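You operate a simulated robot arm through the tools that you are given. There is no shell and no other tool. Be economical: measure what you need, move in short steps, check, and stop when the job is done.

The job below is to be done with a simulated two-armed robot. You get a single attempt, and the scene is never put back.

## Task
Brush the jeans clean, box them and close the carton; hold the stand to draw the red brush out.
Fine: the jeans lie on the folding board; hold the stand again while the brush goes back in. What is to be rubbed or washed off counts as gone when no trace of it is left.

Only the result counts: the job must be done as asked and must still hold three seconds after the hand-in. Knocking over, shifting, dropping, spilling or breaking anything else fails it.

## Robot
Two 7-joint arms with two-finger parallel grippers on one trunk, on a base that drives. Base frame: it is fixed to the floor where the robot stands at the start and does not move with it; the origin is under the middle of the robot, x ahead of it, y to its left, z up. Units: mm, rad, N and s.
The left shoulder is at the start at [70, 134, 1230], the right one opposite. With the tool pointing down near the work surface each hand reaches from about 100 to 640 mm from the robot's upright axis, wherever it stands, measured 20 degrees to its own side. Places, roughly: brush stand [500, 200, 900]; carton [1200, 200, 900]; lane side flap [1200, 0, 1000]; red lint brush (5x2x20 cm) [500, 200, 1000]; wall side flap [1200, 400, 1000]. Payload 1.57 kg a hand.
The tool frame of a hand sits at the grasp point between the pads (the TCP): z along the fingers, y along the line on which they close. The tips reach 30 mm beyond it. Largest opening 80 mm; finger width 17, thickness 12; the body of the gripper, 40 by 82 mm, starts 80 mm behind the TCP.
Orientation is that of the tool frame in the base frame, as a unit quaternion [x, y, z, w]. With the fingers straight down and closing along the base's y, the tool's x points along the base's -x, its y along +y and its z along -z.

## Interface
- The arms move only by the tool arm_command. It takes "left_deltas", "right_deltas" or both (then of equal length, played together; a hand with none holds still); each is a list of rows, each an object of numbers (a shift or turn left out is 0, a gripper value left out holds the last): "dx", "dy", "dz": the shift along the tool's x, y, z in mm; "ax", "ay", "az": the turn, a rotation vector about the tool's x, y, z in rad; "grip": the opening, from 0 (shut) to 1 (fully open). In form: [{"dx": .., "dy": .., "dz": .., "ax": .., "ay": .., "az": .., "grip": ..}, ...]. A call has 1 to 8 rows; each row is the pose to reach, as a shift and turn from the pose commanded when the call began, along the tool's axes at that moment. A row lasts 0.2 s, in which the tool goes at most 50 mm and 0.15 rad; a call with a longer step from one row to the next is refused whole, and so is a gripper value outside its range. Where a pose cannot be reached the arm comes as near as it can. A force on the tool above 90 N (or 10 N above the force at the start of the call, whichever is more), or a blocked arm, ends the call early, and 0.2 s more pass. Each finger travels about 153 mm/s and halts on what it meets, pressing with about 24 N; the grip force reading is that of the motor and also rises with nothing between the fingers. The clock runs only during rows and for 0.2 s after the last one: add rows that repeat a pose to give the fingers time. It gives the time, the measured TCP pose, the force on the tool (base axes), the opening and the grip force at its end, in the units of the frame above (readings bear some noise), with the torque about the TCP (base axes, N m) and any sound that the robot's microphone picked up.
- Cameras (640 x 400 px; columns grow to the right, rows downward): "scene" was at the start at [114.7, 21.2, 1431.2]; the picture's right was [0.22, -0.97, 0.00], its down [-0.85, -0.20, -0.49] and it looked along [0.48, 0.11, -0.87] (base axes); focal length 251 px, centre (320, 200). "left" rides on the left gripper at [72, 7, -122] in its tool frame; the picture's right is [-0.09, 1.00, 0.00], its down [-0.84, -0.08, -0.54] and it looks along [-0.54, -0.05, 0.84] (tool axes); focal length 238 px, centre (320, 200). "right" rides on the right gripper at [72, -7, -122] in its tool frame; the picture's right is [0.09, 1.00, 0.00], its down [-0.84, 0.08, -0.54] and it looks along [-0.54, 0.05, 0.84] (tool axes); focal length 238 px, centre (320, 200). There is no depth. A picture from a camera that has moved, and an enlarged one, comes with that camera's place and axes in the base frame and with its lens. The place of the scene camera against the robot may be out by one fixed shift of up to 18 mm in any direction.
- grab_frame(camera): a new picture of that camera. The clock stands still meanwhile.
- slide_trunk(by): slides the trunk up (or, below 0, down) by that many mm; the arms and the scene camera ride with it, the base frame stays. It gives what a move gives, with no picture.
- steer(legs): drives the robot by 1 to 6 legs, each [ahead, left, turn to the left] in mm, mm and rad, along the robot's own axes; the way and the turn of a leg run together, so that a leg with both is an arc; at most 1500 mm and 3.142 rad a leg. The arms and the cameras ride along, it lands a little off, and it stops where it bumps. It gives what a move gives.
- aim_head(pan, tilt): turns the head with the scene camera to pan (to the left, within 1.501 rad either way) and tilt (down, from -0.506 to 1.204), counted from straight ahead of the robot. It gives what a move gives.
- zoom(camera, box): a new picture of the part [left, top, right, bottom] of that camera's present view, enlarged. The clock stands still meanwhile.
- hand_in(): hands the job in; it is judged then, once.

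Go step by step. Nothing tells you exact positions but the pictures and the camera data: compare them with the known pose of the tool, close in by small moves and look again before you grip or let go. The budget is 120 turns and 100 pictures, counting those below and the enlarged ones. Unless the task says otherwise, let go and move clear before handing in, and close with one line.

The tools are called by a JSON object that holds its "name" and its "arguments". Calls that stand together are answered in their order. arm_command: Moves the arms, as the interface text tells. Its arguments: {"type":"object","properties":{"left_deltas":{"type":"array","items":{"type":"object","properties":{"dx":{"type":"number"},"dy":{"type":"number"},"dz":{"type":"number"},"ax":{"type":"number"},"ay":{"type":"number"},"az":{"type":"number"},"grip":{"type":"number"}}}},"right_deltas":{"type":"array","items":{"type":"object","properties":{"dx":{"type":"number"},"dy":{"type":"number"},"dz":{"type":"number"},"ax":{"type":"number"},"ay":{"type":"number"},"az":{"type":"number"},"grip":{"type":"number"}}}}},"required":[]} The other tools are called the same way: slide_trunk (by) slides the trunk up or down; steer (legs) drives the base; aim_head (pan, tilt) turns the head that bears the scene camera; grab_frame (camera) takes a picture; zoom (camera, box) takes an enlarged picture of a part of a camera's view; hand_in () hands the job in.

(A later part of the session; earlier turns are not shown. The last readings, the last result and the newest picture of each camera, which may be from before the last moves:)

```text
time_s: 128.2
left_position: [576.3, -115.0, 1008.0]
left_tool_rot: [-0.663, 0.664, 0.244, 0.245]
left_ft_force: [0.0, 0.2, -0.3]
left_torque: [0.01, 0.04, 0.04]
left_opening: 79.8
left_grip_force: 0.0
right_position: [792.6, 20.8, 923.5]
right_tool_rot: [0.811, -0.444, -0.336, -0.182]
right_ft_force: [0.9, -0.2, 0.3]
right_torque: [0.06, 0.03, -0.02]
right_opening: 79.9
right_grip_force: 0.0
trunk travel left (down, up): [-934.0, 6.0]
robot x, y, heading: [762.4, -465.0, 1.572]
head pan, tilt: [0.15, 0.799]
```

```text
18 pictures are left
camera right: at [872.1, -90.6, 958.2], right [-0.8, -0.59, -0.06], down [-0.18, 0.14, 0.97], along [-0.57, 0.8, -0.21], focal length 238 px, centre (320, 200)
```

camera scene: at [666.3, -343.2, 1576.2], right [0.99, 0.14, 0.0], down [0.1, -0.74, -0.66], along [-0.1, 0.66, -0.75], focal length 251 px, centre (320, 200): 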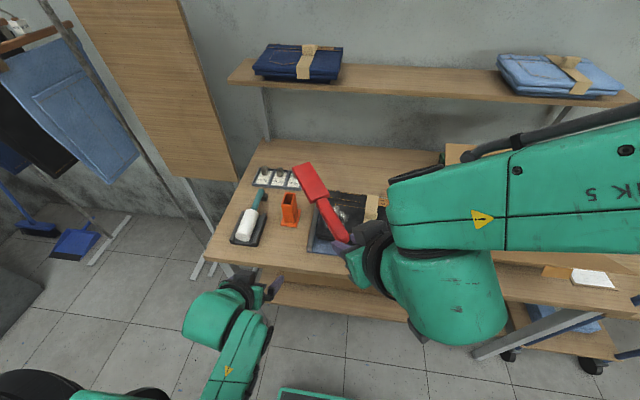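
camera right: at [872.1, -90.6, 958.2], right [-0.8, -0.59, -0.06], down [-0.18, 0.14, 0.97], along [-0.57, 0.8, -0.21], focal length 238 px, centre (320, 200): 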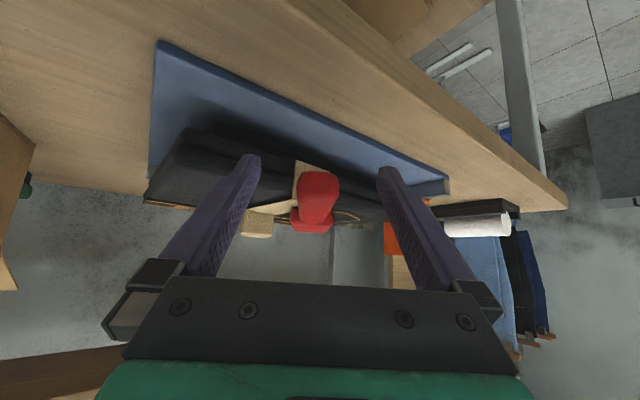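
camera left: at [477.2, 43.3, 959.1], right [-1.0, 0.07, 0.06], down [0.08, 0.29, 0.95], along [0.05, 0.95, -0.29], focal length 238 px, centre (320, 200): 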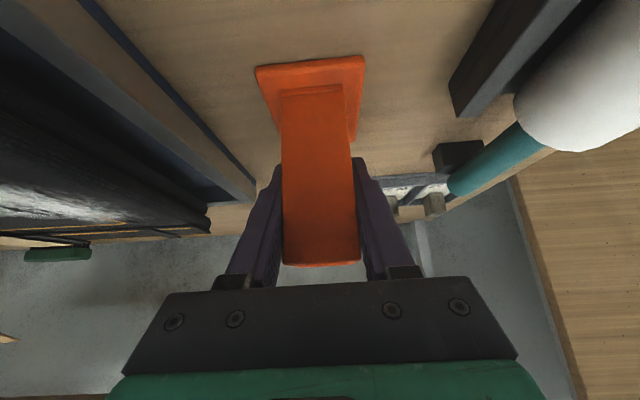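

The handle end sits between the fingers just as in the first grasp. I close, then lift and draw back into free space.

{"name": "arm_command", "arguments": {"right_deltas": [{"grip": 0.6}, {"grip": 0.2}, {"grip": 0.1}, {"grip": 0.1}]}}

{"name": "arm_command", "arguments": {"right_deltas": [{"dx": -14, "dz": -14}, {"dx": -35.4, "dz": -35.3}, {"dx": -57.7, "dy": 5.4, "dz": -69.4}, {"dx": -74, "dy": 16, "dz": -109.5}, {"dx": -87.5, "dy": 29.5, "dz": -152.6}, {"dx": -101, "dy": 43, "dz": -195.7}, {"dx": -114, "dy": 56, "dz": -238.8}, {"dx": -127.7, "dy": 69.7, "dz": -281.9}]}}

{"name": "arm_command", "arguments": {"right_deltas": [{"ay": 0.051, "az": 0.1245}, {"ay": 0.102, "az": 0.249}, {"ay": 0.1525, "az": 0.3735}, {"ay": 0.203, "az": 0.498}, {"ay": 0.254, "az": 0.6225}, {"ay": 0.305, "az": 0.747}]}}

{"name": "arm_command", "arguments": {"right_deltas": [{"ay": 0.051, "az": 0.1245}, {"ay": 0.102, "az": 0.249}, {"ay": 0.1525, "az": 0.3735}, {"ay": 0.203, "az": 0.498}, {"ay": 0.254, "az": 0.6225}, {"ay": 0.305, "az": 0.747}]}}

{"name": "arm_command", "arguments": {"right_deltas": [{"ay": 0.051, "az": 0.1245}, {"ay": 0.102, "az": 0.249}, {"ay": 0.1525, "az": 0.3735}, {"ay": 0.203, "az": 0.498}, {"ay": 0.254, "az": 0.6225}, {"ay": 0.305, "az": 0.747}]}}

{"name": "grab_frame", "arguments": {"camera": "right"}}

```text
time_s: 129.2
left_position: [575.7, -109.6, 1008.4]
left_tool_rot: [-0.663, 0.666, 0.241, 0.244]
left_ft_force: [-0.4, -0.2, 1.1]
left_torque: [0.01, 0.01, -0.02]
left_opening: 80.0
left_grip_force: 0.1
right_position: [791.3, 26.7, 922.9]
right_tool_rot: [0.81, -0.444, -0.336, -0.182]
right_ft_force: [0.1, 0.4, -0.4]
right_torque: [-0.02, -0.01, 0.03]
right_opening: 23.4
right_grip_force: 24.1
trunk travel left (down, up): [-934.0, 6.0]
robot x, y, heading: [761.0, -467.9, 1.572]
head pan, tilt: [0.15, 0.799]
```

```text
time_s: 131.0
left_position: [576.0, -110.1, 1008.5]
left_tool_rot: [-0.664, 0.665, 0.242, 0.244]
left_ft_force: [-1.0, -0.4, -0.3]
left_torque: [0.02, 0.02, -0.02]
left_opening: 80.0
left_grip_force: 0.1
right_position: [790.3, -104.0, 1209.4]
right_tool_rot: [0.81, -0.444, -0.336, -0.183]
right_ft_force: [-0.1, 0.4, -0.6]
right_torque: [-0.01, -0.04, -0.03]
right_opening: 23.5
right_grip_force: 23.9
trunk travel left (down, up): [-934.0, 6.0]
robot x, y, heading: [759.6, -463.5, 1.576]
head pan, tilt: [0.15, 0.799]
```

```text
time_s: 132.4
left_position: [574.5, -109.2, 1008.6]
left_tool_rot: [-0.664, 0.665, 0.242, 0.243]
left_ft_force: [-0.1, 0.2, 0.6]
left_torque: [0.03, -0.01, 0.0]
left_opening: 80.2
left_grip_force: 0.1
right_position: [792.3, -100.3, 1212.5]
right_tool_rot: [-0.632, 0.731, 0.256, -0.021]
right_ft_force: [0.6, 0.6, -0.1]
right_torque: [-0.07, 0.0, 0.0]
right_opening: 23.5
right_grip_force: 23.7
trunk travel left (down, up): [-934.0, 6.0]
robot x, y, heading: [761.2, -465.5, 1.567]
head pan, tilt: [0.15, 0.799]
```

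```text
time_s: 133.8
left_position: [576.5, -110.4, 1008.6]
left_tool_rot: [-0.664, 0.665, 0.241, 0.243]
left_ft_force: [-0.4, -0.2, -0.3]
left_torque: [0.0, 0.01, -0.02]
left_opening: 79.8
left_grip_force: 0.1
right_position: [793.0, -101.9, 1213.4]
right_tool_rot: [-0.354, 0.899, 0.133, -0.221]
right_ft_force: [0.4, 0.6, -0.9]
right_torque: [-0.02, 0.01, 0.01]
right_opening: 23.4
right_grip_force: 23.7
trunk travel left (down, up): [-934.0, 6.0]
robot x, y, heading: [761.8, -466.1, 1.57]
head pan, tilt: [0.15, 0.799]
```

```text
time_s: 135.2
left_position: [575.9, -110.5, 1008.4]
left_tool_rot: [-0.664, 0.665, 0.242, 0.243]
left_ft_force: [-0.4, -0.9, -0.5]
left_torque: [-0.01, -0.02, 0.0]
left_opening: 80.3
left_grip_force: 0.1
right_position: [792.4, -100.5, 1214.9]
right_tool_rot: [-0.018, 0.923, -0.01, -0.385]
right_ft_force: [0.1, 0.3, -0.4]
right_torque: [0.01, 0.0, 0.01]
right_opening: 23.6
right_grip_force: 23.9
trunk travel left (down, up): [-934.0, 6.0]
robot x, y, heading: [764.4, -461.6, 1.577]
head pan, tilt: [0.15, 0.799]
```

```text
17 pictures are left
camera right: at [829.3, -104.8, 1351.3], right [-0.11, 0.99, 0.06], down [0.97, 0.12, -0.21], along [-0.22, 0.04, -0.97], focal length 238 px, centre (320, 200)
```

right: 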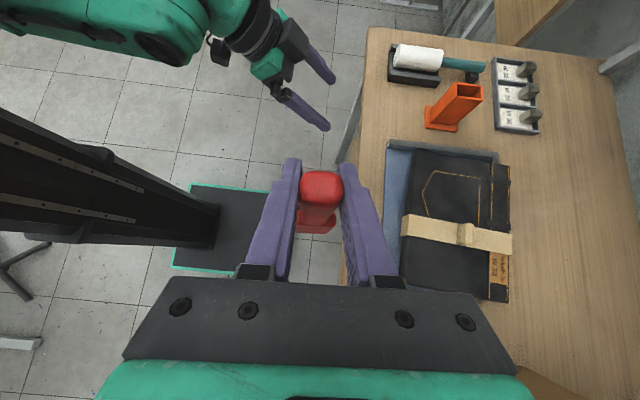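

The brush hangs vertically just as when I drew it, and the jeans are clean. I drive back to the earlier stance by the stand.

{"name": "steer", "arguments": {"legs": [[171, 92, 0]]}}

{"name": "grab_frame", "arguments": {"camera": "left"}}

```text
time_s: 136.8
left_position: [483.7, 59.6, 1008.7]
left_tool_rot: [-0.662, 0.665, 0.243, 0.244]
left_ft_force: [-0.2, 0.2, 0.4]
left_torque: [0.02, -0.01, 0.03]
left_opening: 79.8
left_grip_force: 0.1
right_position: [701.0, 67.7, 1216.1]
right_tool_rot: [-0.019, 0.923, -0.009, -0.385]
right_ft_force: [-0.3, 0.1, -0.5]
right_torque: [0.0, -0.01, -0.01]
right_opening: 23.5
right_grip_force: 23.8
trunk travel left (down, up): [-934.0, 6.0]
robot x, y, heading: [669.6, -293.7, 1.57]
head pan, tilt: [0.15, 0.799]
```

```text
16 pictures are left
camera left: at [477.9, -73.7, 1055.5], right [-1.0, 0.08, 0.06], down [0.08, 0.29, 0.95], along [0.05, 0.95, -0.29], focal length 238 px, centre (320, 200)
```

left: 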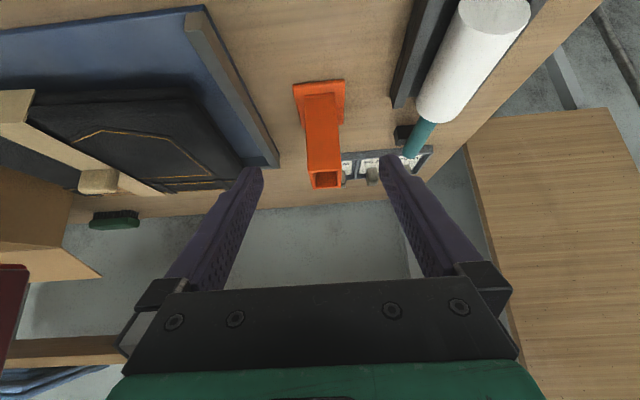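

The stand is centred as before. Left hand goes in and grips it; then the right hand brings the brush above it.

{"name": "arm_command", "arguments": {"left_deltas": [{"dx": -6, "dz": 35}, {"dx": -12, "dz": 75}, {"dx": -18, "dz": 112}, {"dx": -24, "dz": 146}, {"dx": -24, "dz": 146, "grip": 0.6}, {"dx": -24, "dz": 146, "grip": 0.3}, {"dx": -24, "dz": 146, "grip": 0.3}], "right_deltas": [{"dy": 20, "ax": -0.01, "az": 0.007}, {"dy": 40, "ax": -0.02, "az": 0.015}, {"dy": 60, "ax": -0.031, "ay": -0.008, "az": 0.022}, {"dy": 80, "ax": -0.031, "ay": -0.008, "az": 0.022}, {"dy": 100, "ax": -0.031, "ay": -0.008, "az": 0.022}, {"dy": 112, "ax": -0.031, "ay": -0.008, "az": 0.022}, {"dy": 112, "ax": -0.031, "ay": -0.008, "az": 0.022}]}}

{"name": "arm_command", "arguments": {"right_deltas": [{"dx": 25, "dz": 25}, {"dx": 52, "dz": 52}, {"dx": 80, "dz": 80}, {"dx": 107, "dz": 107}, {"dx": 132, "dz": 132}, {"dx": 152, "dz": 152}]}}

{"name": "grab_frame", "arguments": {"camera": "right"}}

{"name": "grab_frame", "arguments": {"camera": "left"}}

```text
time_s: 138.4
left_position: [490.5, 173.6, 908.4]
left_tool_rot: [-0.662, 0.666, 0.242, 0.243]
left_ft_force: [0.2, 0.1, 0.3]
left_torque: [-0.03, -0.01, 0.01]
left_opening: 35.9
left_grip_force: 24.3
right_position: [694.9, 183.1, 1214.4]
right_tool_rot: [-0.001, 0.925, 0.001, -0.38]
right_ft_force: [0.0, -0.2, -1.0]
right_torque: [0.02, 0.01, -0.02]
right_opening: 23.5
right_grip_force: 23.9
trunk travel left (down, up): [-934.0, 6.0]
robot x, y, heading: [666.6, -296.4, 1.57]
head pan, tilt: [0.15, 0.799]
```

```text
time_s: 139.8
left_position: [489.7, 173.4, 908.9]
left_tool_rot: [-0.662, 0.666, 0.241, 0.244]
left_ft_force: [0.2, 0.8, 1.1]
left_torque: [-0.01, 0.02, -0.01]
left_opening: 35.8
left_grip_force: 23.9
right_position: [480.0, 183.0, 1211.5]
right_tool_rot: [-0.003, 0.925, 0.001, -0.38]
right_ft_force: [-0.1, -0.5, -0.4]
right_torque: [-0.01, -0.04, 0.0]
right_opening: 23.5
right_grip_force: 24.2
trunk travel left (down, up): [-934.0, 6.0]
robot x, y, heading: [668.8, -289.0, 1.574]
head pan, tilt: [0.15, 0.799]
```

```text
15 pictures are left
camera right: at [514.0, 176.5, 1348.2], right [-0.07, 1.0, 0.07], down [0.98, 0.08, -0.2], along [-0.21, 0.05, -0.98], focal length 238 px, centre (320, 200)
```

right: 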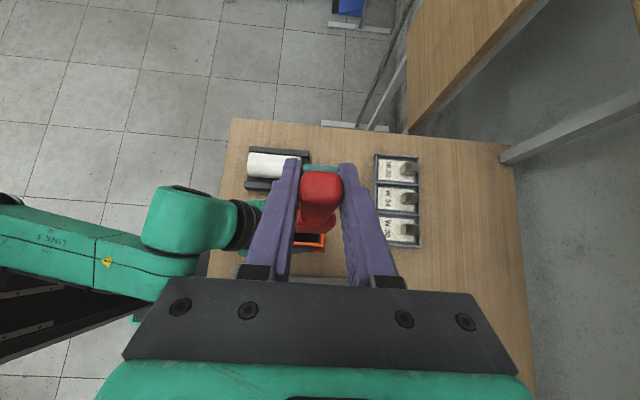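

```text
14 pictures are left
camera left: at [481.6, 40.3, 955.3], right [-1.0, 0.08, 0.06], down [0.08, 0.29, 0.95], along [0.06, 0.95, -0.29], focal length 238 px, centre (320, 200)
```

left: 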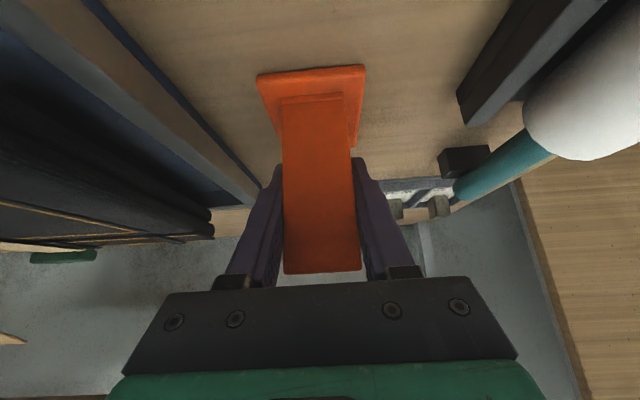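

The stand is gripped. By the same relative offset as at the draw, the insertion target for the right hand is x≈492, y≈180. I go down to just above the rim and check from both sides.

{"name": "arm_command", "arguments": {"right_deltas": [{"dx": -9, "dy": -3, "dz": -8}, {"dx": -25, "dy": -3, "dz": 8}, {"dx": -40, "dy": -3, "dz": 23}, {"dx": -50, "dy": -3, "dz": 33}]}}

{"name": "aim_head", "arguments": {"pan": 0.35, "tilt": 0.75}}

{"name": "zoom", "arguments": {"camera": "left", "box": [240, 180, 400, 340]}}

{"name": "zoom", "arguments": {"camera": "scene", "box": [240, 140, 400, 280]}}

```text
time_s: 140.8
left_position: [489.5, 174.1, 908.4]
left_tool_rot: [-0.663, 0.666, 0.242, 0.243]
left_ft_force: [0.4, -1.4, 0.0]
left_torque: [0.04, 0.01, 0.02]
left_opening: 35.6
left_grip_force: 23.7
right_position: [496.0, 178.7, 1154.6]
right_tool_rot: [-0.002, 0.924, 0.002, -0.381]
right_ft_force: [-0.5, 0.8, -1.0]
right_torque: [0.03, 0.05, 0.0]
right_opening: 23.5
right_grip_force: 24.2
trunk travel left (down, up): [-934.0, 6.0]
robot x, y, heading: [670.7, -295.2, 1.569]
head pan, tilt: [0.15, 0.799]
```

```text
time_s: 141.5
left_position: [489.5, 173.2, 908.9]
left_tool_rot: [-0.662, 0.666, 0.241, 0.244]
left_ft_force: [0.0, -0.1, 0.2]
left_torque: [-0.01, -0.02, 0.02]
left_opening: 36.0
left_grip_force: 23.6
right_position: [495.4, 180.5, 1154.1]
right_tool_rot: [-0.002, 0.925, 0.001, -0.38]
right_ft_force: [-0.7, 0.1, -0.4]
right_torque: [-0.04, 0.02, 0.01]
right_opening: 23.4
right_grip_force: 24.3
trunk travel left (down, up): [-934.0, 6.0]
robot x, y, heading: [670.2, -293.4, 1.568]
head pan, tilt: [0.351, 0.75]
```

```text
2.50 times, centred on (320, 260) of left
camera zoom: at [482.6, 40.3, 955.5], right [-1.0, 0.08, 0.06], down [0.08, 0.29, 0.95], along [0.06, 0.95, -0.29], focal length 596 px, centre (320, 50)
```

zoom: 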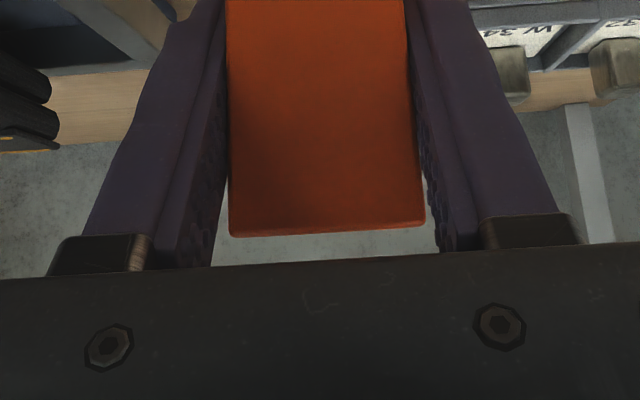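

```text
2.86 times, centred on (320, 210) of scene
camera zoom: at [640.8, -159.5, 1583.9], right [0.94, 0.34, 0.0], down [0.23, -0.64, -0.73], along [-0.25, 0.69, -0.68], focal length 718 px, centre (320, 171)
```

zoom: 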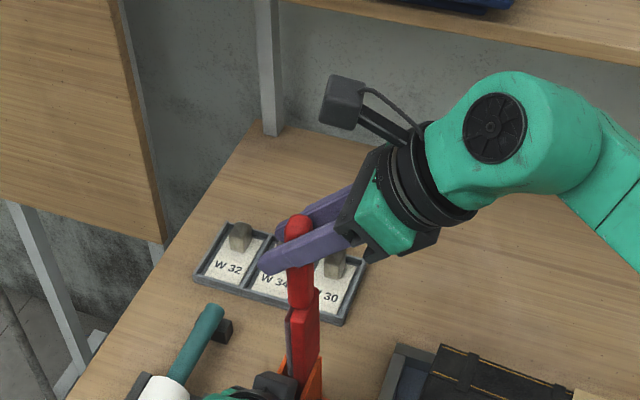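

It looks roughly aligned. I correct x by -5 mm and lower 40 mm gently, watching the force.

{"name": "arm_command", "arguments": {"right_deltas": [{"dx": 3.9, "dz": 3.9}, {"dx": -6.7, "dz": 14.5}, {"dx": -14, "dz": 22}, {"dx": -19, "dz": 27}, {"dx": -24.4, "dz": 32.2}]}}

{"name": "zoom", "arguments": {"camera": "scene", "box": [260, 180, 360, 280]}}

```text
time_s: 142.7
left_position: [489.6, 174.3, 909.0]
left_tool_rot: [-0.663, 0.665, 0.242, 0.243]
left_ft_force: [-0.1, -0.5, 0.4]
left_torque: [-0.03, -0.01, 0.02]
left_opening: 35.9
left_grip_force: 24.3
right_position: [488.2, 177.9, 1113.7]
right_tool_rot: [-0.003, 0.925, 0.0, -0.38]
right_ft_force: [-0.9, 0.6, 0.4]
right_torque: [-0.03, -0.03, 0.03]
right_opening: 23.3
right_grip_force: 24.4
trunk travel left (down, up): [-934.0, 6.0]
robot x, y, heading: [668.4, -293.9, 1.567]
head pan, tilt: [0.351, 0.75]
```

```text
4.00 times, centred on (310, 230) of scene
camera zoom: at [640.7, -159.3, 1583.9], right [0.94, 0.34, 0.0], down [0.23, -0.64, -0.73], along [-0.25, 0.69, -0.68], focal length 1005 px, centre (360, 80)
```

zoom: 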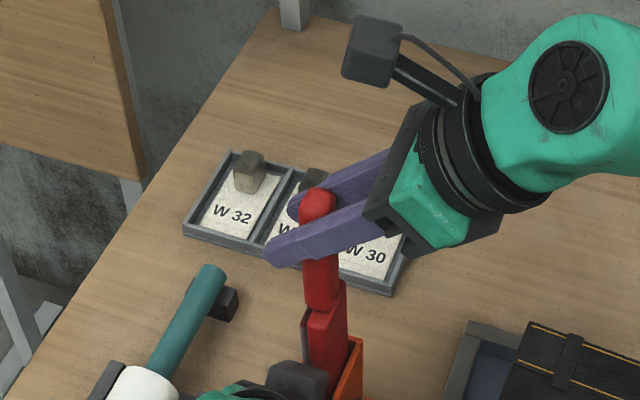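

The pad has entered the socket without resistance. I continue down.

{"name": "arm_command", "arguments": {"right_deltas": [{"dx": -8, "dz": 8}, {"dx": -17, "dz": 17}, {"dx": -26, "dz": 26}, {"dx": -35, "dz": 35}, {"dx": -40, "dz": 40}]}}

```text
time_s: 143.9
left_position: [488.8, 173.4, 908.0]
left_tool_rot: [-0.663, 0.666, 0.241, 0.243]
left_ft_force: [0.0, -0.3, 0.3]
left_torque: [0.01, 0.01, 0.0]
left_opening: 35.7
left_grip_force: 23.9
right_position: [486.3, 180.5, 1056.9]
right_tool_rot: [-0.002, 0.925, 0.001, -0.381]
right_ft_force: [-0.5, 1.4, 0.4]
right_torque: [-0.01, 0.0, 0.04]
right_opening: 23.6
right_grip_force: 24.2
trunk travel left (down, up): [-934.0, 6.0]
robot x, y, heading: [669.6, -292.1, 1.567]
head pan, tilt: [0.351, 0.75]
```

Smooth. The last bit down in small steps until it seats.

{"name": "arm_command", "arguments": {"right_deltas": [{"dx": -4, "dz": 4}, {"dx": -8, "dz": 8}, {"dx": -11, "dz": 11}]}}

{"name": "zoom", "arguments": {"camera": "scene", "box": [260, 180, 360, 280]}}

```text
time_s: 144.7
left_position: [489.9, 171.7, 908.1]
left_tool_rot: [-0.664, 0.665, 0.242, 0.242]
left_ft_force: [-2.9, 1.7, -5.7]
left_torque: [0.23, 0.05, 0.03]
left_opening: 35.8
left_grip_force: 24.0
right_position: [486.4, 179.0, 1042.7]
right_tool_rot: [-0.003, 0.924, 0.001, -0.381]
right_ft_force: [2.5, -1.0, 7.4]
right_torque: [-0.28, -0.46, 0.07]
right_opening: 23.6
right_grip_force: 24.2
trunk travel left (down, up): [-934.0, 6.0]
robot x, y, heading: [673.0, -293.9, 1.569]
head pan, tilt: [0.351, 0.75]
```

```text
4.00 times, centred on (310, 230) of scene
camera zoom: at [641.0, -159.8, 1584.0], right [0.94, 0.34, 0.0], down [0.23, -0.64, -0.73], along [-0.25, 0.69, -0.68], focal length 1005 px, centre (360, 80)
```

zoom: 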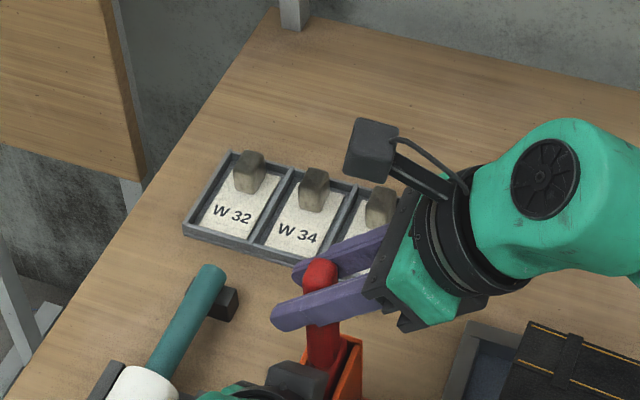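

The brush is seated (light reaction at the original depth). I open the right hand, back it off, and only then release the stand.

{"name": "arm_command", "arguments": {"right_deltas": [{"dx": 1, "dz": -1, "grip": 0.4}, {"dx": 1, "dz": -1, "grip": 0.55}, {"dz": -25, "grip": 0.55}, {"dz": -60}, {"dz": -100}, {"dz": -130}]}}

{"name": "arm_command", "arguments": {"left_deltas": [{"grip": 1.0}, {"grip": 1.0}, {"dx": 3, "dz": -25, "grip": 1.0}, {"dx": 8, "dz": -65}, {"dx": 15, "dz": -105}, {"dx": 24, "dz": -146}]}}

{"name": "grab_frame", "arguments": {"camera": "right"}}

```text
time_s: 146.1
left_position: [489.9, 173.4, 910.0]
left_tool_rot: [-0.663, 0.666, 0.242, 0.243]
left_ft_force: [-0.6, 0.2, -0.4]
left_torque: [0.0, 0.02, -0.01]
left_opening: 35.5
left_grip_force: 23.7
right_position: [578.3, 180.9, 1133.5]
right_tool_rot: [-0.003, 0.925, 0.0, -0.38]
right_ft_force: [-0.6, 0.5, 0.3]
right_torque: [-0.02, 0.0, 0.0]
right_opening: 44.2
right_grip_force: 0.0
trunk travel left (down, up): [-934.0, 6.0]
robot x, y, heading: [670.4, -295.4, 1.565]
head pan, tilt: [0.351, 0.75]
```

```text
time_s: 147.5
left_position: [483.3, 58.8, 1009.4]
left_tool_rot: [-0.662, 0.666, 0.242, 0.244]
left_ft_force: [0.4, -0.4, -0.2]
left_torque: [0.04, 0.0, -0.01]
left_opening: 79.9
left_grip_force: 0.0
right_position: [578.5, 179.3, 1134.3]
right_tool_rot: [-0.002, 0.925, 0.002, -0.38]
right_ft_force: [0.4, -0.8, 0.2]
right_torque: [-0.02, 0.04, 0.01]
right_opening: 44.0
right_grip_force: 0.1
trunk travel left (down, up): [-934.0, 6.0]
robot x, y, heading: [672.5, -292.3, 1.571]
head pan, tilt: [0.351, 0.75]
```

```text
9 pictures are left
camera right: at [614.6, 172.8, 1270.8], right [-0.07, 1.0, 0.07], down [0.98, 0.08, -0.2], along [-0.21, 0.05, -0.98], focal length 238 px, centre (320, 200)
```

right: 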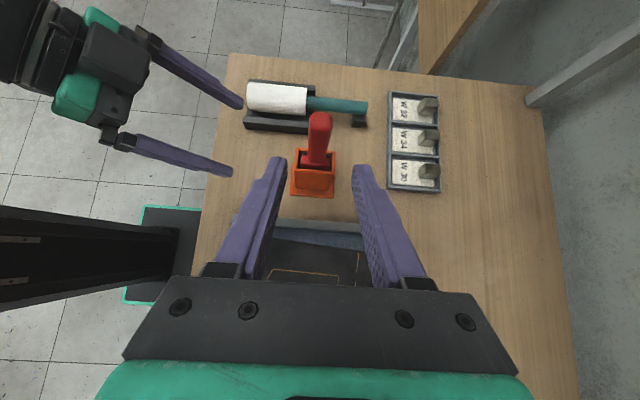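

The brush stands back in its stand and the stand is free. Next come the jeans: I turn the right hand to point straight down, withdraw the left hand, and drive so that the belt knob (about 764, 177) is within easy reach.

{"name": "arm_command", "arguments": {"right_deltas": [{"dx": 6, "dz": -6, "ay": -0.131, "grip": 1.0}, {"dx": 12, "dz": -12, "ay": -0.262}, {"dx": 18, "dz": -18, "ay": -0.393}, {"dx": 24, "dz": -24, "ay": -0.524}, {"dx": 30, "dz": -30, "ay": -0.655}, {"dx": 36, "dz": -36, "ay": -0.785}], "left_deltas": [{"dx": 12, "dz": -24}, {"dx": 25, "dz": -48}, {"dx": 37, "dz": -72}, {"dx": 50, "dz": -96}, {"dx": 62, "dz": -120}, {"dx": 75, "dz": -143}]}}

{"name": "steer", "arguments": {"legs": [[0, -90, 0]]}}

```text
time_s: 148.9
left_position: [493.1, -70.5, 1016.9]
left_tool_rot: [-0.663, 0.665, 0.241, 0.245]
left_ft_force: [-0.5, 0.5, 0.2]
left_torque: [0.01, -0.01, -0.05]
left_opening: 80.1
left_grip_force: 0.0
left hand out of reach, approached as far as the arm can: row 2, 3, 4, 5, 6
right_position: [576.9, 180.2, 1184.4]
right_tool_rot: [-0.001, 1.0, 0.002, 0.004]
right_ft_force: [0.0, -0.3, -0.8]
right_torque: [0.0, 0.0, -0.03]
right_opening: 79.5
right_grip_force: 0.1
trunk travel left (down, up): [-934.0, 6.0]
robot x, y, heading: [670.9, -295.3, 1.573]
head pan, tilt: [0.351, 0.75]
```

```text
time_s: 150.1
left_position: [581.3, -70.3, 1016.8]
left_tool_rot: [0.664, -0.664, -0.241, -0.246]
left_ft_force: [-0.2, -0.6, -0.2]
left_torque: [0.05, 0.02, -0.03]
left_opening: 79.8
left_grip_force: 0.2
right_position: [664.5, 179.0, 1184.7]
right_tool_rot: [-0.003, 1.0, 0.003, 0.005]
right_ft_force: [-0.1, 0.1, -0.3]
right_torque: [0.03, -0.06, 0.0]
right_opening: 80.1
right_grip_force: 0.1
trunk travel left (down, up): [-934.0, 6.0]
robot x, y, heading: [758.6, -294.3, 1.573]
head pan, tilt: [0.351, 0.75]
```

I move the right hand to above the knob and look.

{"name": "arm_command", "arguments": {"right_deltas": [{"dx": -25, "dz": 20}, {"dx": -50, "dz": 45}, {"dx": -75, "dz": 75}, {"dx": -98, "dz": 110}, {"dx": -98, "dz": 140}]}}

{"name": "grab_frame", "arguments": {"camera": "right"}}

```text
time_s: 151.2
left_position: [585.8, -69.3, 1018.5]
left_tool_rot: [-0.664, 0.665, 0.242, 0.243]
left_ft_force: [-0.3, 0.3, 0.0]
left_torque: [0.02, -0.01, 0.02]
left_opening: 80.2
left_grip_force: 0.1
right_position: [769.4, 180.9, 1045.2]
right_tool_rot: [-0.004, 1.0, 0.002, 0.003]
right_ft_force: [-0.6, 1.3, 0.1]
right_torque: [0.01, -0.06, -0.01]
right_opening: 79.8
right_grip_force: 0.0
trunk travel left (down, up): [-934.0, 6.0]
robot x, y, heading: [761.3, -299.9, 1.57]
head pan, tilt: [0.351, 0.75]
```

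```text
8 pictures are left
camera right: at [698.3, 174.4, 1166.2], right [-0.1, 0.99, 0.0], down [0.83, 0.08, 0.55], along [0.54, 0.06, -0.84], focal length 238 px, centre (320, 200)
```

right: 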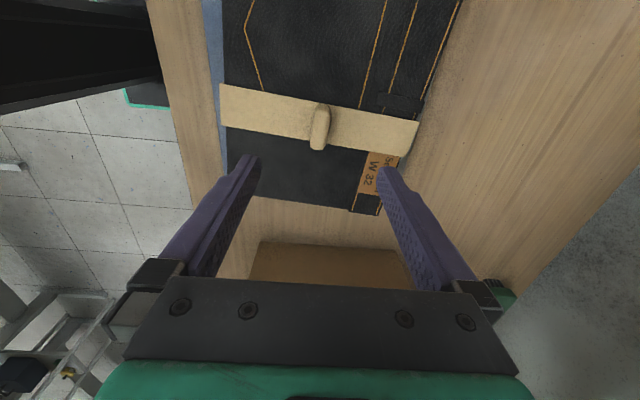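

The knob is at (764, 182). I lower to just above the cloth and close on it along y.

{"name": "arm_command", "arguments": {"right_deltas": [{"dx": 5, "dy": 1.5, "dz": 35}, {"dx": 5, "dy": 1.5, "dz": 65}, {"dx": 5, "dy": 1.5, "dz": 92}, {"dx": 5, "dy": 1.5, "dz": 92, "grip": 0.5}, {"dx": 5, "dy": 1.5, "dz": 92, "grip": 0.1}, {"dx": 5, "dy": 1.5, "dz": 92, "grip": 0.1}]}}

```text
time_s: 152.7
left_position: [587.4, -69.2, 1017.8]
left_tool_rot: [-0.664, 0.665, 0.242, 0.243]
left_ft_force: [-0.6, -0.9, -0.1]
left_torque: [0.04, 0.0, 0.01]
left_opening: 80.0
left_grip_force: 0.2
right_position: [764.2, 184.8, 952.6]
right_tool_rot: [-0.003, 1.0, 0.002, 0.002]
right_ft_force: [-1.1, 0.3, 0.7]
right_torque: [-0.28, 0.0, -0.21]
right_opening: 16.6
right_grip_force: 24.5
trunk travel left (down, up): [-934.0, 6.0]
robot x, y, heading: [761.8, -293.1, 1.571]
head pan, tilt: [0.351, 0.75]
```

Gripped (16.6 mm). I lift gently.

{"name": "arm_command", "arguments": {"right_deltas": [{"dz": -8}, {"dz": -20}, {"dz": -40}, {"dz": -60}, {"dz": -60}]}}

```text
time_s: 153.8
left_position: [586.7, -69.7, 1019.2]
left_tool_rot: [-0.663, 0.665, 0.243, 0.244]
left_ft_force: [0.7, -0.5, 0.8]
left_torque: [0.03, 0.04, -0.05]
left_opening: 80.0
left_grip_force: 0.1
right_position: [763.6, 183.5, 1012.6]
right_tool_rot: [-0.004, 1.0, 0.001, 0.002]
right_ft_force: [1.1, 0.5, -5.9]
right_torque: [0.04, -0.16, 0.01]
right_opening: 15.8
right_grip_force: 24.1
trunk travel left (down, up): [-934.0, 6.0]
robot x, y, heading: [763.6, -294.4, 1.571]
head pan, tilt: [0.351, 0.75]
```

It weighs about 0.6 kg and hangs level. I lift it well above the carton rim, back off slightly, and drive along the table.

{"name": "arm_command", "arguments": {"right_deltas": [{"dz": -25}, {"dz": -55}, {"dz": -85}, {"dz": -115}, {"dz": -140}, {"dz": -160}]}}

{"name": "steer", "arguments": {"legs": [[-46, 0, 0], [0, -180, 0], [0, -187, 0]]}}

{"name": "aim_head", "arguments": {"pan": -0.2, "tilt": 0.75}}

{"name": "grab_frame", "arguments": {"camera": "scene"}}

```text
time_s: 155.2
left_position: [586.0, -69.9, 1017.9]
left_tool_rot: [-0.663, 0.665, 0.242, 0.244]
left_ft_force: [-0.9, -0.1, -0.3]
left_torque: [0.01, -0.02, 0.0]
left_opening: 80.1
left_grip_force: 0.2
right_position: [763.9, 185.7, 1172.3]
right_tool_rot: [-0.003, 1.0, 0.001, 0.002]
right_ft_force: [-0.3, -0.6, -4.6]
right_torque: [-0.04, -0.12, 0.0]
right_opening: 16.0
right_grip_force: 24.0
trunk travel left (down, up): [-934.0, 6.0]
robot x, y, heading: [760.4, -292.6, 1.571]
head pan, tilt: [0.351, 0.75]
```

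```text
time_s: 158.4
left_position: [947.3, -116.2, 1016.8]
left_tool_rot: [0.664, -0.664, -0.241, -0.244]
left_ft_force: [0.4, 0.2, 0.4]
left_torque: [-0.01, 0.0, 0.02]
left_opening: 80.0
left_grip_force: 0.2
right_position: [1122.2, 139.0, 1172.0]
right_tool_rot: [-0.006, 1.0, 0.002, 0.004]
right_ft_force: [-0.1, -0.4, -5.0]
right_torque: [0.03, -0.22, 0.01]
right_opening: 15.6
right_grip_force: 24.3
trunk travel left (down, up): [-934.0, 6.0]
robot x, y, heading: [1124.5, -339.4, 1.57]
head pan, tilt: [0.351, 0.75]
```

```text
time_s: 159.4
left_position: [952.1, -115.6, 1018.9]
left_tool_rot: [-0.664, 0.664, 0.243, 0.243]
left_ft_force: [-0.6, -0.1, 0.6]
left_torque: [0.0, -0.01, -0.02]
left_opening: 80.0
left_grip_force: 0.1
right_position: [1127.3, 139.4, 1171.6]
right_tool_rot: [-0.006, 1.0, 0.001, 0.001]
right_ft_force: [0.1, -0.3, -5.6]
right_torque: [-0.01, -0.18, 0.03]
right_opening: 16.0
right_grip_force: 24.2
trunk travel left (down, up): [-934.0, 6.0]
robot x, y, heading: [1129.2, -340.0, 1.576]
head pan, tilt: [-0.201, 0.75]
```

```text
7 pictures are left
camera scene: at [1143.9, -201.5, 1583.8], right [0.98, -0.2, 0.0], down [-0.13, -0.67, -0.73], along [0.14, 0.72, -0.68], focal length 251 px, centre (320, 200)
```

scene: 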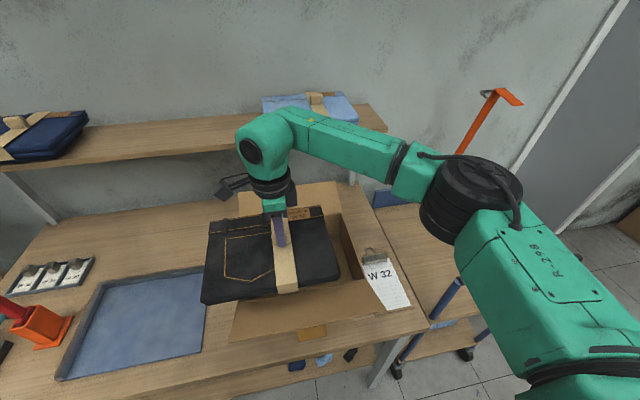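

The jeans hang level over the carton, whose walls I take to be x 1000–1319, y 105–366, with the rim near z 990. I move so the jeans' centre comes over the carton's centre and lower to just above the rim.

{"name": "arm_command", "arguments": {"right_deltas": [{"dx": -14, "dy": 24}, {"dx": -28, "dy": 48}, {"dx": -42, "dy": 72}, {"dx": -57, "dy": 97}, {"dx": -57, "dy": 97, "dz": 30}, {"dx": -57, "dy": 97, "dz": 60}, {"dx": -57, "dy": 97, "dz": 85}]}}

{"name": "zoom", "arguments": {"camera": "scene", "box": [180, 140, 420, 340]}}

```text
time_s: 161.0
left_position: [951.6, -115.1, 1017.9]
left_tool_rot: [0.664, -0.664, -0.243, -0.243]
left_ft_force: [-0.4, -0.1, 0.2]
left_torque: [0.0, -0.03, -0.01]
left_opening: 80.2
left_grip_force: 0.1
right_position: [1183.8, 238.1, 1087.7]
right_tool_rot: [-0.005, 1.0, 0.001, 0.003]
right_ft_force: [-0.7, -0.7, -5.3]
right_torque: [0.02, -0.15, 0.02]
right_opening: 15.6
right_grip_force: 24.3
trunk travel left (down, up): [-934.0, 6.0]
robot x, y, heading: [1124.2, -340.5, 1.574]
head pan, tilt: [-0.201, 0.75]
```

```text
2.00 times, centred on (300, 240) of scene
camera zoom: at [1142.5, -200.7, 1583.8], right [0.98, -0.2, 0.0], down [-0.13, -0.67, -0.73], along [0.14, 0.72, -0.68], focal length 502 px, centre (360, 120)
```

zoom: 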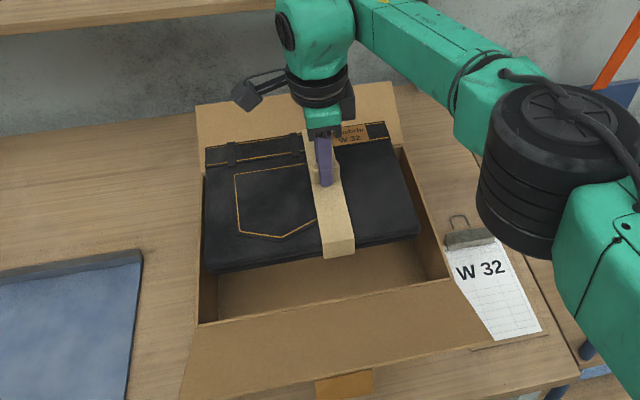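

Relative to the rim the jeans should come about 30 mm toward me and 12 mm to the right. I shift and lower into the carton.

{"name": "arm_command", "arguments": {"right_deltas": [{"dx": -6, "dy": -15}, {"dx": -12, "dy": -30}, {"dx": -12, "dy": -30, "dz": 25}, {"dx": -12, "dy": -30, "dz": 55}, {"dx": -12, "dy": -30, "dz": 85}, {"dx": -12, "dy": -30, "dz": 110}, {"dx": -12, "dy": -30, "dz": 128}]}}

```text
time_s: 162.6
left_position: [950.0, -114.3, 1017.8]
left_tool_rot: [0.665, -0.663, -0.243, -0.243]
left_ft_force: [-0.1, 0.0, -0.8]
left_torque: [0.0, 0.0, 0.01]
left_opening: 79.8
left_grip_force: 0.0
right_position: [1195.3, 206.8, 960.2]
right_tool_rot: [-0.005, 1.0, 0.001, 0.002]
right_ft_force: [0.0, 0.3, -4.8]
right_torque: [-0.01, -0.13, -0.01]
right_opening: 15.9
right_grip_force: 23.8
trunk travel left (down, up): [-934.0, 6.0]
robot x, y, heading: [1128.5, -340.0, 1.579]
head pan, tilt: [-0.201, 0.75]
```

Still hanging free inside the carton. I lower the last part in small steps until the weight comes off.

{"name": "arm_command", "arguments": {"right_deltas": [{"dz": 6}, {"dz": 12}, {"dz": 17}, {"dz": 21}]}}

```text
time_s: 163.6
left_position: [951.9, -118.2, 1019.5]
left_tool_rot: [-0.663, 0.664, 0.244, 0.244]
left_ft_force: [-0.5, 0.0, 0.1]
left_torque: [0.01, -0.01, -0.04]
left_opening: 80.0
left_grip_force: 0.1
right_position: [1195.4, 205.8, 944.1]
right_tool_rot: [-0.004, 1.0, 0.003, 0.001]
right_ft_force: [3.5, 4.7, 30.9]
right_torque: [-0.65, 0.04, 0.01]
right_opening: 15.7
right_grip_force: 24.2
trunk travel left (down, up): [-934.0, 6.0]
robot x, y, heading: [1127.5, -340.7, 1.573]
head pan, tilt: [-0.201, 0.75]
```

It's on the carton floor. I ease up, open, and lift the hand out.

{"name": "arm_command", "arguments": {"right_deltas": [{"dz": -3, "grip": 0.4}, {"dz": -3, "grip": 0.5}, {"dz": -3, "grip": 0.5}, {"dz": -40}, {"dz": -85}, {"dz": -130}, {"dz": -175}, {"dz": -215}]}}

{"name": "grab_frame", "arguments": {"camera": "scene"}}

```text
time_s: 165.4
left_position: [951.2, -116.4, 1017.2]
left_tool_rot: [0.665, -0.663, -0.244, -0.243]
left_ft_force: [0.4, 0.4, 1.1]
left_torque: [0.03, -0.01, 0.0]
left_opening: 80.2
left_grip_force: 0.1
right_position: [1200.3, 202.8, 1157.4]
right_tool_rot: [-0.005, 1.0, 0.001, 0.002]
right_ft_force: [0.3, -1.2, -0.2]
right_torque: [0.02, -0.03, -0.05]
right_opening: 40.1
right_grip_force: 0.0
trunk travel left (down, up): [-934.0, 6.0]
robot x, y, heading: [1128.0, -340.3, 1.576]
head pan, tilt: [-0.201, 0.75]
```

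```text
5 pictures are left
camera scene: at [1142.9, -203.6, 1583.9], right [0.98, -0.2, 0.0], down [-0.13, -0.67, -0.73], along [0.14, 0.72, -0.68], focal length 251 px, centre (320, 200)
```

scene: 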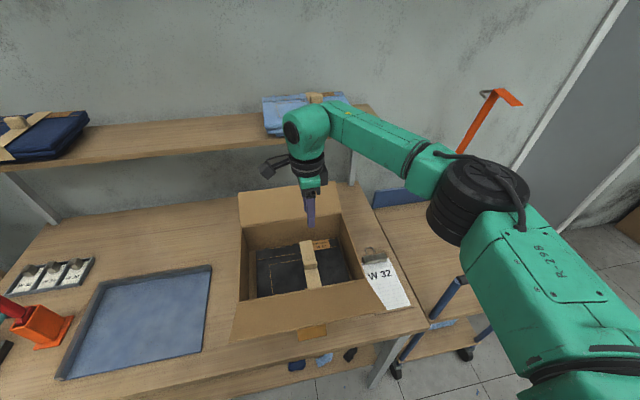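

The jeans are in the carton. For the lane-side flap I use the tilted left hand: lower it in front of the table, drive right until it is at x≈1120, then go under the flap's outer edge.

{"name": "arm_command", "arguments": {"left_deltas": [{"dx": 14, "dz": 17, "grip": 1.0}, {"dx": 28, "dz": 33}, {"dx": 42, "dz": 50}], "right_deltas": [{"dz": -15}, {"dz": -30}, {"dz": -45}]}}

{"name": "steer", "arguments": {"legs": [[0, -170, 0]]}}

{"name": "grab_frame", "arguments": {"camera": "left"}}

```text
time_s: 166.2
left_position: [949.8, -115.5, 952.8]
left_tool_rot: [0.664, -0.664, -0.243, -0.242]
left_ft_force: [-1.0, -0.5, -0.7]
left_torque: [0.0, 0.0, -0.02]
left_opening: 79.9
left_grip_force: 0.0
right_position: [1197.8, 205.9, 1200.3]
right_tool_rot: [-0.005, 1.0, 0.001, 0.002]
right_ft_force: [0.1, -0.5, -0.5]
right_torque: [0.02, 0.04, 0.01]
right_opening: 40.0
right_grip_force: 0.1
trunk travel left (down, up): [-934.0, 6.0]
robot x, y, heading: [1127.6, -340.2, 1.572]
head pan, tilt: [-0.201, 0.75]
```

```text
time_s: 167.6
left_position: [1108.8, -114.0, 953.8]
left_tool_rot: [0.665, -0.663, -0.242, -0.244]
left_ft_force: [1.2, 0.3, 0.0]
left_torque: [0.02, -0.03, -0.02]
left_opening: 79.9
left_grip_force: 0.1
right_position: [1355.5, 206.6, 1199.6]
right_tool_rot: [-0.006, 1.0, 0.002, 0.003]
right_ft_force: [0.5, -0.2, 0.6]
right_torque: [0.03, -0.03, 0.0]
right_opening: 40.1
right_grip_force: 0.1
trunk travel left (down, up): [-934.0, 6.0]
robot x, y, heading: [1291.2, -341.3, 1.58]
head pan, tilt: [-0.201, 0.75]
```

```text
4 pictures are left
camera left: at [1102.5, -247.2, 999.8], right [-1.0, 0.07, 0.06], down [0.07, 0.29, 0.95], along [0.05, 0.96, -0.29], focal length 238 px, centre (320, 200)
```

left: 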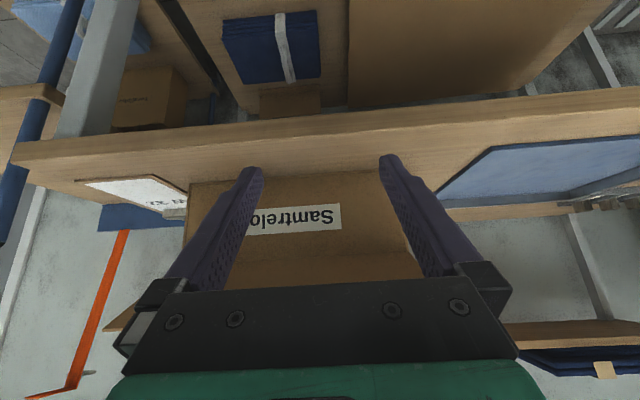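

The rim/hinge is near y 119, z 976, and the flap slopes up to its outer edge at about y -22, z 1034. I go under it with the left fingers.

{"name": "arm_command", "arguments": {"left_deltas": [{"dx": 10.4, "dz": 12.2}, {"dx": -15, "dz": 33}, {"dx": -44, "dz": 58}, {"dx": -72, "dz": 82}, {"dx": -99.5, "dz": 105.3}]}}

```text
time_s: 168.8
left_position: [1109.7, 31.2, 935.3]
left_tool_rot: [0.665, -0.664, -0.243, -0.243]
left_ft_force: [-0.1, 0.9, 0.0]
left_torque: [0.06, -0.03, 0.01]
left_opening: 79.9
left_grip_force: 0.1
right_position: [1358.2, 208.6, 1200.5]
right_tool_rot: [-0.007, 1.0, 0.001, 0.002]
right_ft_force: [0.3, -0.8, -0.4]
right_torque: [-0.04, -0.01, -0.01]
right_opening: 40.1
right_grip_force: 0.0
trunk travel left (down, up): [-934.0, 6.0]
robot x, y, heading: [1290.5, -339.9, 1.572]
head pan, tilt: [-0.201, 0.75]
```

Clear underneath. Now I raise it, swinging the flap up.

{"name": "arm_command", "arguments": {"left_deltas": [{"dx": -26.6, "dz": -22.1}, {"dx": -53.8, "dz": -45}, {"dx": -78.7, "dz": -69.9}, {"dx": -98, "dz": -81}, {"dx": -117.5, "dz": -90.9}, {"dx": -145.5, "dz": -77.6}, {"dx": -172, "dz": -57.9}]}}

```text
time_s: 170.4
left_position: [1110.1, 124.8, 1094.6]
left_tool_rot: [0.665, -0.663, -0.243, -0.243]
left_ft_force: [0.0, -1.0, 0.8]
left_torque: [-0.02, 0.03, 0.0]
left_opening: 80.0
left_grip_force: 0.3
right_position: [1358.5, 209.8, 1198.4]
right_tool_rot: [-0.007, 1.0, 0.0, 0.002]
right_ft_force: [-0.3, 0.0, 0.2]
right_torque: [-0.02, 0.02, 0.01]
right_opening: 40.1
right_grip_force: 0.0
trunk travel left (down, up): [-934.0, 6.0]
robot x, y, heading: [1288.3, -339.5, 1.576]
head pan, tilt: [-0.201, 0.75]
```

The hand went through smoothly. I continue the arc over and press the flap down.

{"name": "arm_command", "arguments": {"left_deltas": [{"dx": -16.6, "dz": 29.9}, {"dx": -23.9, "dz": 66.2}, {"dx": -19.2, "dz": 104.2}, {"dx": -10.7, "dz": 122}]}}

{"name": "aim_head", "arguments": {"pan": 0.25, "tilt": 0.75}}

{"name": "grab_frame", "arguments": {"camera": "scene"}}

```text
time_s: 171.4
left_position: [1109.3, 209.1, 1012.7]
left_tool_rot: [0.664, -0.661, -0.249, -0.246]
left_ft_force: [-1.7, -1.2, 15.4]
left_torque: [0.17, -0.11, -0.15]
left_opening: 79.8
left_grip_force: 0.0
right_position: [1358.2, 202.9, 1202.2]
right_tool_rot: [-0.007, 1.0, 0.003, 0.002]
right_ft_force: [1.0, -0.9, 0.0]
right_torque: [0.01, 0.01, -0.01]
right_opening: 40.1
right_grip_force: 0.1
trunk travel left (down, up): [-934.0, 6.0]
robot x, y, heading: [1288.6, -339.3, 1.578]
head pan, tilt: [-0.201, 0.75]
```

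```text
time_s: 172.3
left_position: [1109.4, 209.1, 1011.0]
left_tool_rot: [0.664, -0.662, -0.247, -0.246]
left_ft_force: [-4.4, 7.9, 27.3]
left_torque: [0.6, 0.09, 0.36]
left_opening: 79.8
left_grip_force: 0.0
right_position: [1359.4, 204.6, 1201.0]
right_tool_rot: [-0.007, 1.0, 0.002, 0.001]
right_ft_force: [-0.2, -0.1, -0.3]
right_torque: [-0.01, -0.04, -0.03]
right_opening: 39.8
right_grip_force: 0.0
trunk travel left (down, up): [-934.0, 6.0]
robot x, y, heading: [1291.2, -341.6, 1.575]
head pan, tilt: [0.25, 0.75]
```

```text
3 pictures are left
camera scene: at [1268.0, -206.3, 1584.4], right [0.97, 0.25, 0.0], down [0.17, -0.66, -0.73], along [-0.18, 0.71, -0.68], focal length 251 px, centre (320, 200)
```

scene: 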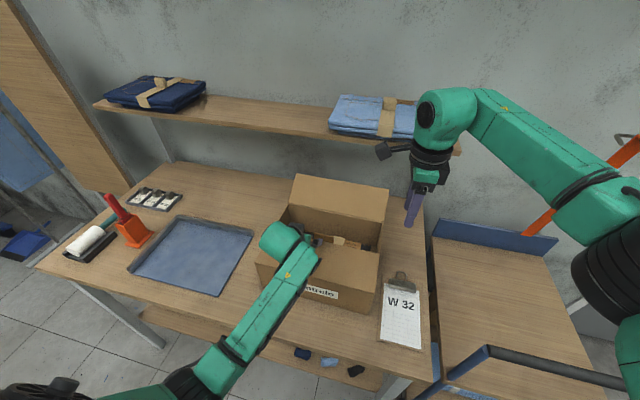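

The lane flap is closed. The wall flap still stands out at the back. I withdraw the left hand and turn the right hand to point forward-left-down, so it can reach under the wall flap from its right end.

{"name": "arm_command", "arguments": {"left_deltas": [{"dx": -22.6, "dz": -26.8}, {"dx": -26.8, "dz": -62.6}, {"dx": 1, "dz": -99.4}, {"dx": 37, "dz": -129.7}, {"dx": 73.6, "dz": -160.7}, {"dx": 110, "dz": -191.7}, {"dx": 142, "dz": -218.9}], "right_deltas": [{"ax": -0.034, "ay": 0.082, "az": 0.061, "grip": 0}, {"ax": -0.068, "ay": 0.164, "az": 0.123}, {"ax": -0.102, "ay": 0.246, "az": 0.184}, {"ax": -0.136, "ay": 0.328, "az": 0.245}, {"ax": -0.17, "ay": 0.411, "az": 0.307}, {"ax": -0.204, "ay": 0.493, "az": 0.368}, {"ax": -0.238, "ay": 0.575, "az": 0.43}]}}

{"name": "arm_command", "arguments": {"right_deltas": [{"ax": -0.04, "ay": 0.096, "az": 0.072}, {"ax": -0.08, "ay": 0.192, "az": 0.143}, {"ax": -0.119, "ay": 0.287, "az": 0.215}, {"ax": -0.159, "ay": 0.383, "az": 0.286}]}}

```text
time_s: 173.9
left_position: [1126.5, -9.1, 1043.0]
left_tool_rot: [-0.617, 0.709, 0.269, 0.211]
left_ft_force: [0.2, 0.6, 0.2]
left_torque: [0.01, 0.01, 0.0]
left_opening: 79.9
left_grip_force: 0.0
left hand out of reach, approached as far as the arm can: row 6, 7
right_position: [1360.6, 205.4, 1199.6]
right_tool_rot: [0.203, 0.93, 0.117, -0.282]
right_ft_force: [0.2, 0.6, 0.4]
right_torque: [0.06, 0.06, -0.01]
right_opening: 0.2
right_grip_force: 21.3
trunk travel left (down, up): [-934.0, 6.0]
robot x, y, heading: [1288.4, -341.7, 1.574]
head pan, tilt: [0.25, 0.75]
```

```text
time_s: 174.2
left_position: [1123.4, -9.3, 1040.2]
left_tool_rot: [-0.618, 0.709, 0.266, 0.21]
left_ft_force: [-1.0, 0.7, 1.0]
left_torque: [-0.01, -0.02, -0.02]
left_opening: 79.9
left_grip_force: 0.0
right_position: [1356.2, 208.0, 1199.8]
right_tool_rot: [0.217, 0.921, 0.124, -0.298]
right_ft_force: [-1.7, 0.2, -0.2]
right_torque: [0.0, 0.0, -0.04]
right_opening: 0.0
right_grip_force: 21.3
trunk travel left (down, up): [-934.0, 6.0]
robot x, y, heading: [1290.3, -342.6, 1.58]
head pan, tilt: [0.25, 0.75]
stopped in row 1 (left hand): the arm was blocked; the commanded pose is now the measured one
```

The left arm hit its fold limit. I move it out to the left, clear of the carton, and finish turning the right hand.

{"name": "arm_command", "arguments": {"left_deltas": [{"dy": 40}, {"dy": 80}, {"dy": 120}, {"dy": 160}, {"dy": 200}, {"dy": 230}], "right_deltas": [{"ax": -0.025, "ay": 0.057, "az": 0.045}, {"ax": -0.05, "ay": 0.114, "az": 0.09}, {"ax": -0.074, "ay": 0.172, "az": 0.135}, {"ax": -0.098, "ay": 0.229, "az": 0.18}, {"ax": -0.123, "ay": 0.286, "az": 0.225}, {"ax": -0.147, "ay": 0.343, "az": 0.269}]}}

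```text
time_s: 174.7
left_position: [1062.9, 2.7, 1037.8]
left_tool_rot: [-0.573, 0.746, 0.29, 0.177]
left_ft_force: [0.2, -0.4, 0.4]
left_torque: [-0.01, -0.05, 0.01]
left_opening: 79.9
left_grip_force: 0.0
left hand out of reach, approached as far as the arm can: row 1, 2
right_position: [1357.3, 207.8, 1199.7]
right_tool_rot: [0.243, 0.901, 0.137, -0.332]
right_ft_force: [-0.2, -0.8, 1.0]
right_torque: [-0.02, -0.04, -0.04]
right_opening: 0.0
right_grip_force: 21.7
trunk travel left (down, up): [-934.0, 6.0]
robot x, y, heading: [1288.6, -341.3, 1.577]
head pan, tilt: [0.25, 0.75]
stopped in row 2 (left hand): the arm was blocked; the commanded pose is now the measured one
```

I try moving the left hand forward, up and outward instead, away from its fold limit.

{"name": "arm_command", "arguments": {"left_deltas": [{"dx": -12, "dy": 15, "dz": 12}, {"dx": -20, "dy": 45, "dz": 20}, {"dx": -26, "dy": 80, "dz": 22}, {"dx": -29, "dy": 110, "dz": 23}, {"dx": -29, "dy": 132, "dz": 23}]}}

{"name": "arm_command", "arguments": {"right_deltas": [{"ax": -0.02, "ay": 0.046, "az": 0.036}, {"ax": -0.05, "ay": 0.115, "az": 0.09}, {"ax": -0.08, "ay": 0.18, "az": 0.14}, {"ax": -0.1, "ay": 0.23, "az": 0.18}]}}

```text
time_s: 175.9
left_position: [944.6, 61.7, 1064.8]
left_tool_rot: [-0.574, 0.745, 0.29, 0.178]
left_ft_force: [-0.8, 0.7, -0.7]
left_torque: [0.05, 0.01, 0.0]
left_opening: 80.3
left_grip_force: 0.0
right_position: [1358.4, 206.8, 1199.2]
right_tool_rot: [0.244, 0.901, 0.139, -0.332]
right_ft_force: [-0.6, -0.2, 0.3]
right_torque: [0.0, 0.03, 0.01]
right_opening: 0.1
right_grip_force: 21.0
trunk travel left (down, up): [-934.0, 6.0]
robot x, y, heading: [1287.6, -343.3, 1.576]
head pan, tilt: [0.25, 0.75]
```

```text
time_s: 176.9
left_position: [945.0, 60.5, 1065.3]
left_tool_rot: [-0.573, 0.745, 0.291, 0.178]
left_ft_force: [0.0, 0.0, -0.2]
left_torque: [-0.01, 0.01, 0.02]
left_opening: 79.8
left_grip_force: 0.1
right_position: [1359.9, 206.5, 1198.4]
right_tool_rot: [0.323, 0.822, 0.18, -0.433]
right_ft_force: [-0.5, 0.6, 0.5]
right_torque: [-0.01, 0.03, 0.03]
right_opening: 0.0
right_grip_force: 21.1
trunk travel left (down, up): [-934.0, 6.0]
robot x, y, heading: [1289.5, -340.2, 1.578]
head pan, tilt: [0.25, 0.75]
```

Good. I shift the left hand a bit further out, lower the trunk for more horizontal reach, and close in toward the table.

{"name": "arm_command", "arguments": {"left_deltas": [{"dx": 3, "dy": 31, "dz": -6}, {"dx": 5, "dy": 62, "dz": -11}]}}

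{"name": "slide_trunk", "arguments": {"by": -120}}

{"name": "steer", "arguments": {"legs": [[72, 0, 0]]}}

{"name": "arm_command", "arguments": {"right_deltas": [{"dx": -18.7, "dy": 30.9, "dz": -26.8}, {"dx": -5, "dy": 55, "dz": -5}, {"dx": 8, "dy": 80, "dz": 15}, {"dx": 22, "dy": 105, "dz": 36}, {"dx": 35.9, "dy": 129, "dz": 56.8}]}}

```text
time_s: 177.5
left_position: [883.2, 63.1, 1085.8]
left_tool_rot: [-0.573, 0.746, 0.289, 0.178]
left_ft_force: [0.2, 0.6, 0.0]
left_torque: [-0.02, -0.02, 0.03]
left_opening: 79.9
left_grip_force: 0.0
right_position: [1358.0, 207.0, 1198.0]
right_tool_rot: [0.323, 0.823, 0.18, -0.432]
right_ft_force: [0.1, 0.8, -0.3]
right_torque: [-0.02, 0.0, -0.01]
right_opening: 0.0
right_grip_force: 20.9
trunk travel left (down, up): [-934.0, 6.0]
robot x, y, heading: [1287.5, -339.6, 1.576]
head pan, tilt: [0.25, 0.75]
```

```text
time_s: 179.0
left_position: [885.7, 62.0, 966.2]
left_tool_rot: [-0.573, 0.746, 0.29, 0.177]
left_ft_force: [0.3, -0.6, 0.1]
left_torque: [0.01, 0.01, 0.01]
left_opening: 80.0
left_grip_force: 0.1
right_position: [1358.8, 205.8, 1078.6]
right_tool_rot: [0.322, 0.823, 0.179, -0.432]
right_ft_force: [0.0, 0.0, 0.7]
right_torque: [0.01, -0.04, 0.02]
right_opening: 0.2
right_grip_force: 22.1
trunk travel left (down, up): [-814.0, 126.0]
robot x, y, heading: [1289.1, -337.9, 1.575]
head pan, tilt: [0.25, 0.75]
```

```text
time_s: 180.1
left_position: [882.2, 130.5, 967.2]
left_tool_rot: [-0.575, 0.744, 0.292, 0.177]
left_ft_force: [0.2, -0.5, -0.4]
left_torque: [0.01, 0.0, -0.02]
left_opening: 80.1
left_grip_force: 0.1
right_position: [1356.7, 275.4, 1079.9]
right_tool_rot: [0.32, 0.823, 0.18, -0.433]
right_ft_force: [0.2, 0.6, 0.5]
right_torque: [0.01, -0.01, 0.0]
right_opening: 0.0
right_grip_force: 21.1
trunk travel left (down, up): [-814.0, 126.0]
robot x, y, heading: [1287.9, -267.7, 1.581]
head pan, tilt: [0.25, 0.75]
```

```text
time_s: 181.3
left_position: [881.1, 133.8, 964.8]
left_tool_rot: [-0.575, 0.744, 0.289, 0.177]
left_ft_force: [1.3, -0.1, 0.4]
left_torque: [-0.02, -0.02, -0.04]
left_opening: 80.0
left_grip_force: 0.0
right_position: [1391.7, 420.6, 1078.8]
right_tool_rot: [0.319, 0.825, 0.178, -0.432]
right_ft_force: [0.1, 0.8, 0.4]
right_torque: [-0.03, -0.03, 0.0]
right_opening: 0.0
right_grip_force: 21.3
trunk travel left (down, up): [-814.0, 126.0]
robot x, y, heading: [1287.9, -267.6, 1.58]
head pan, tilt: [0.25, 0.75]
```

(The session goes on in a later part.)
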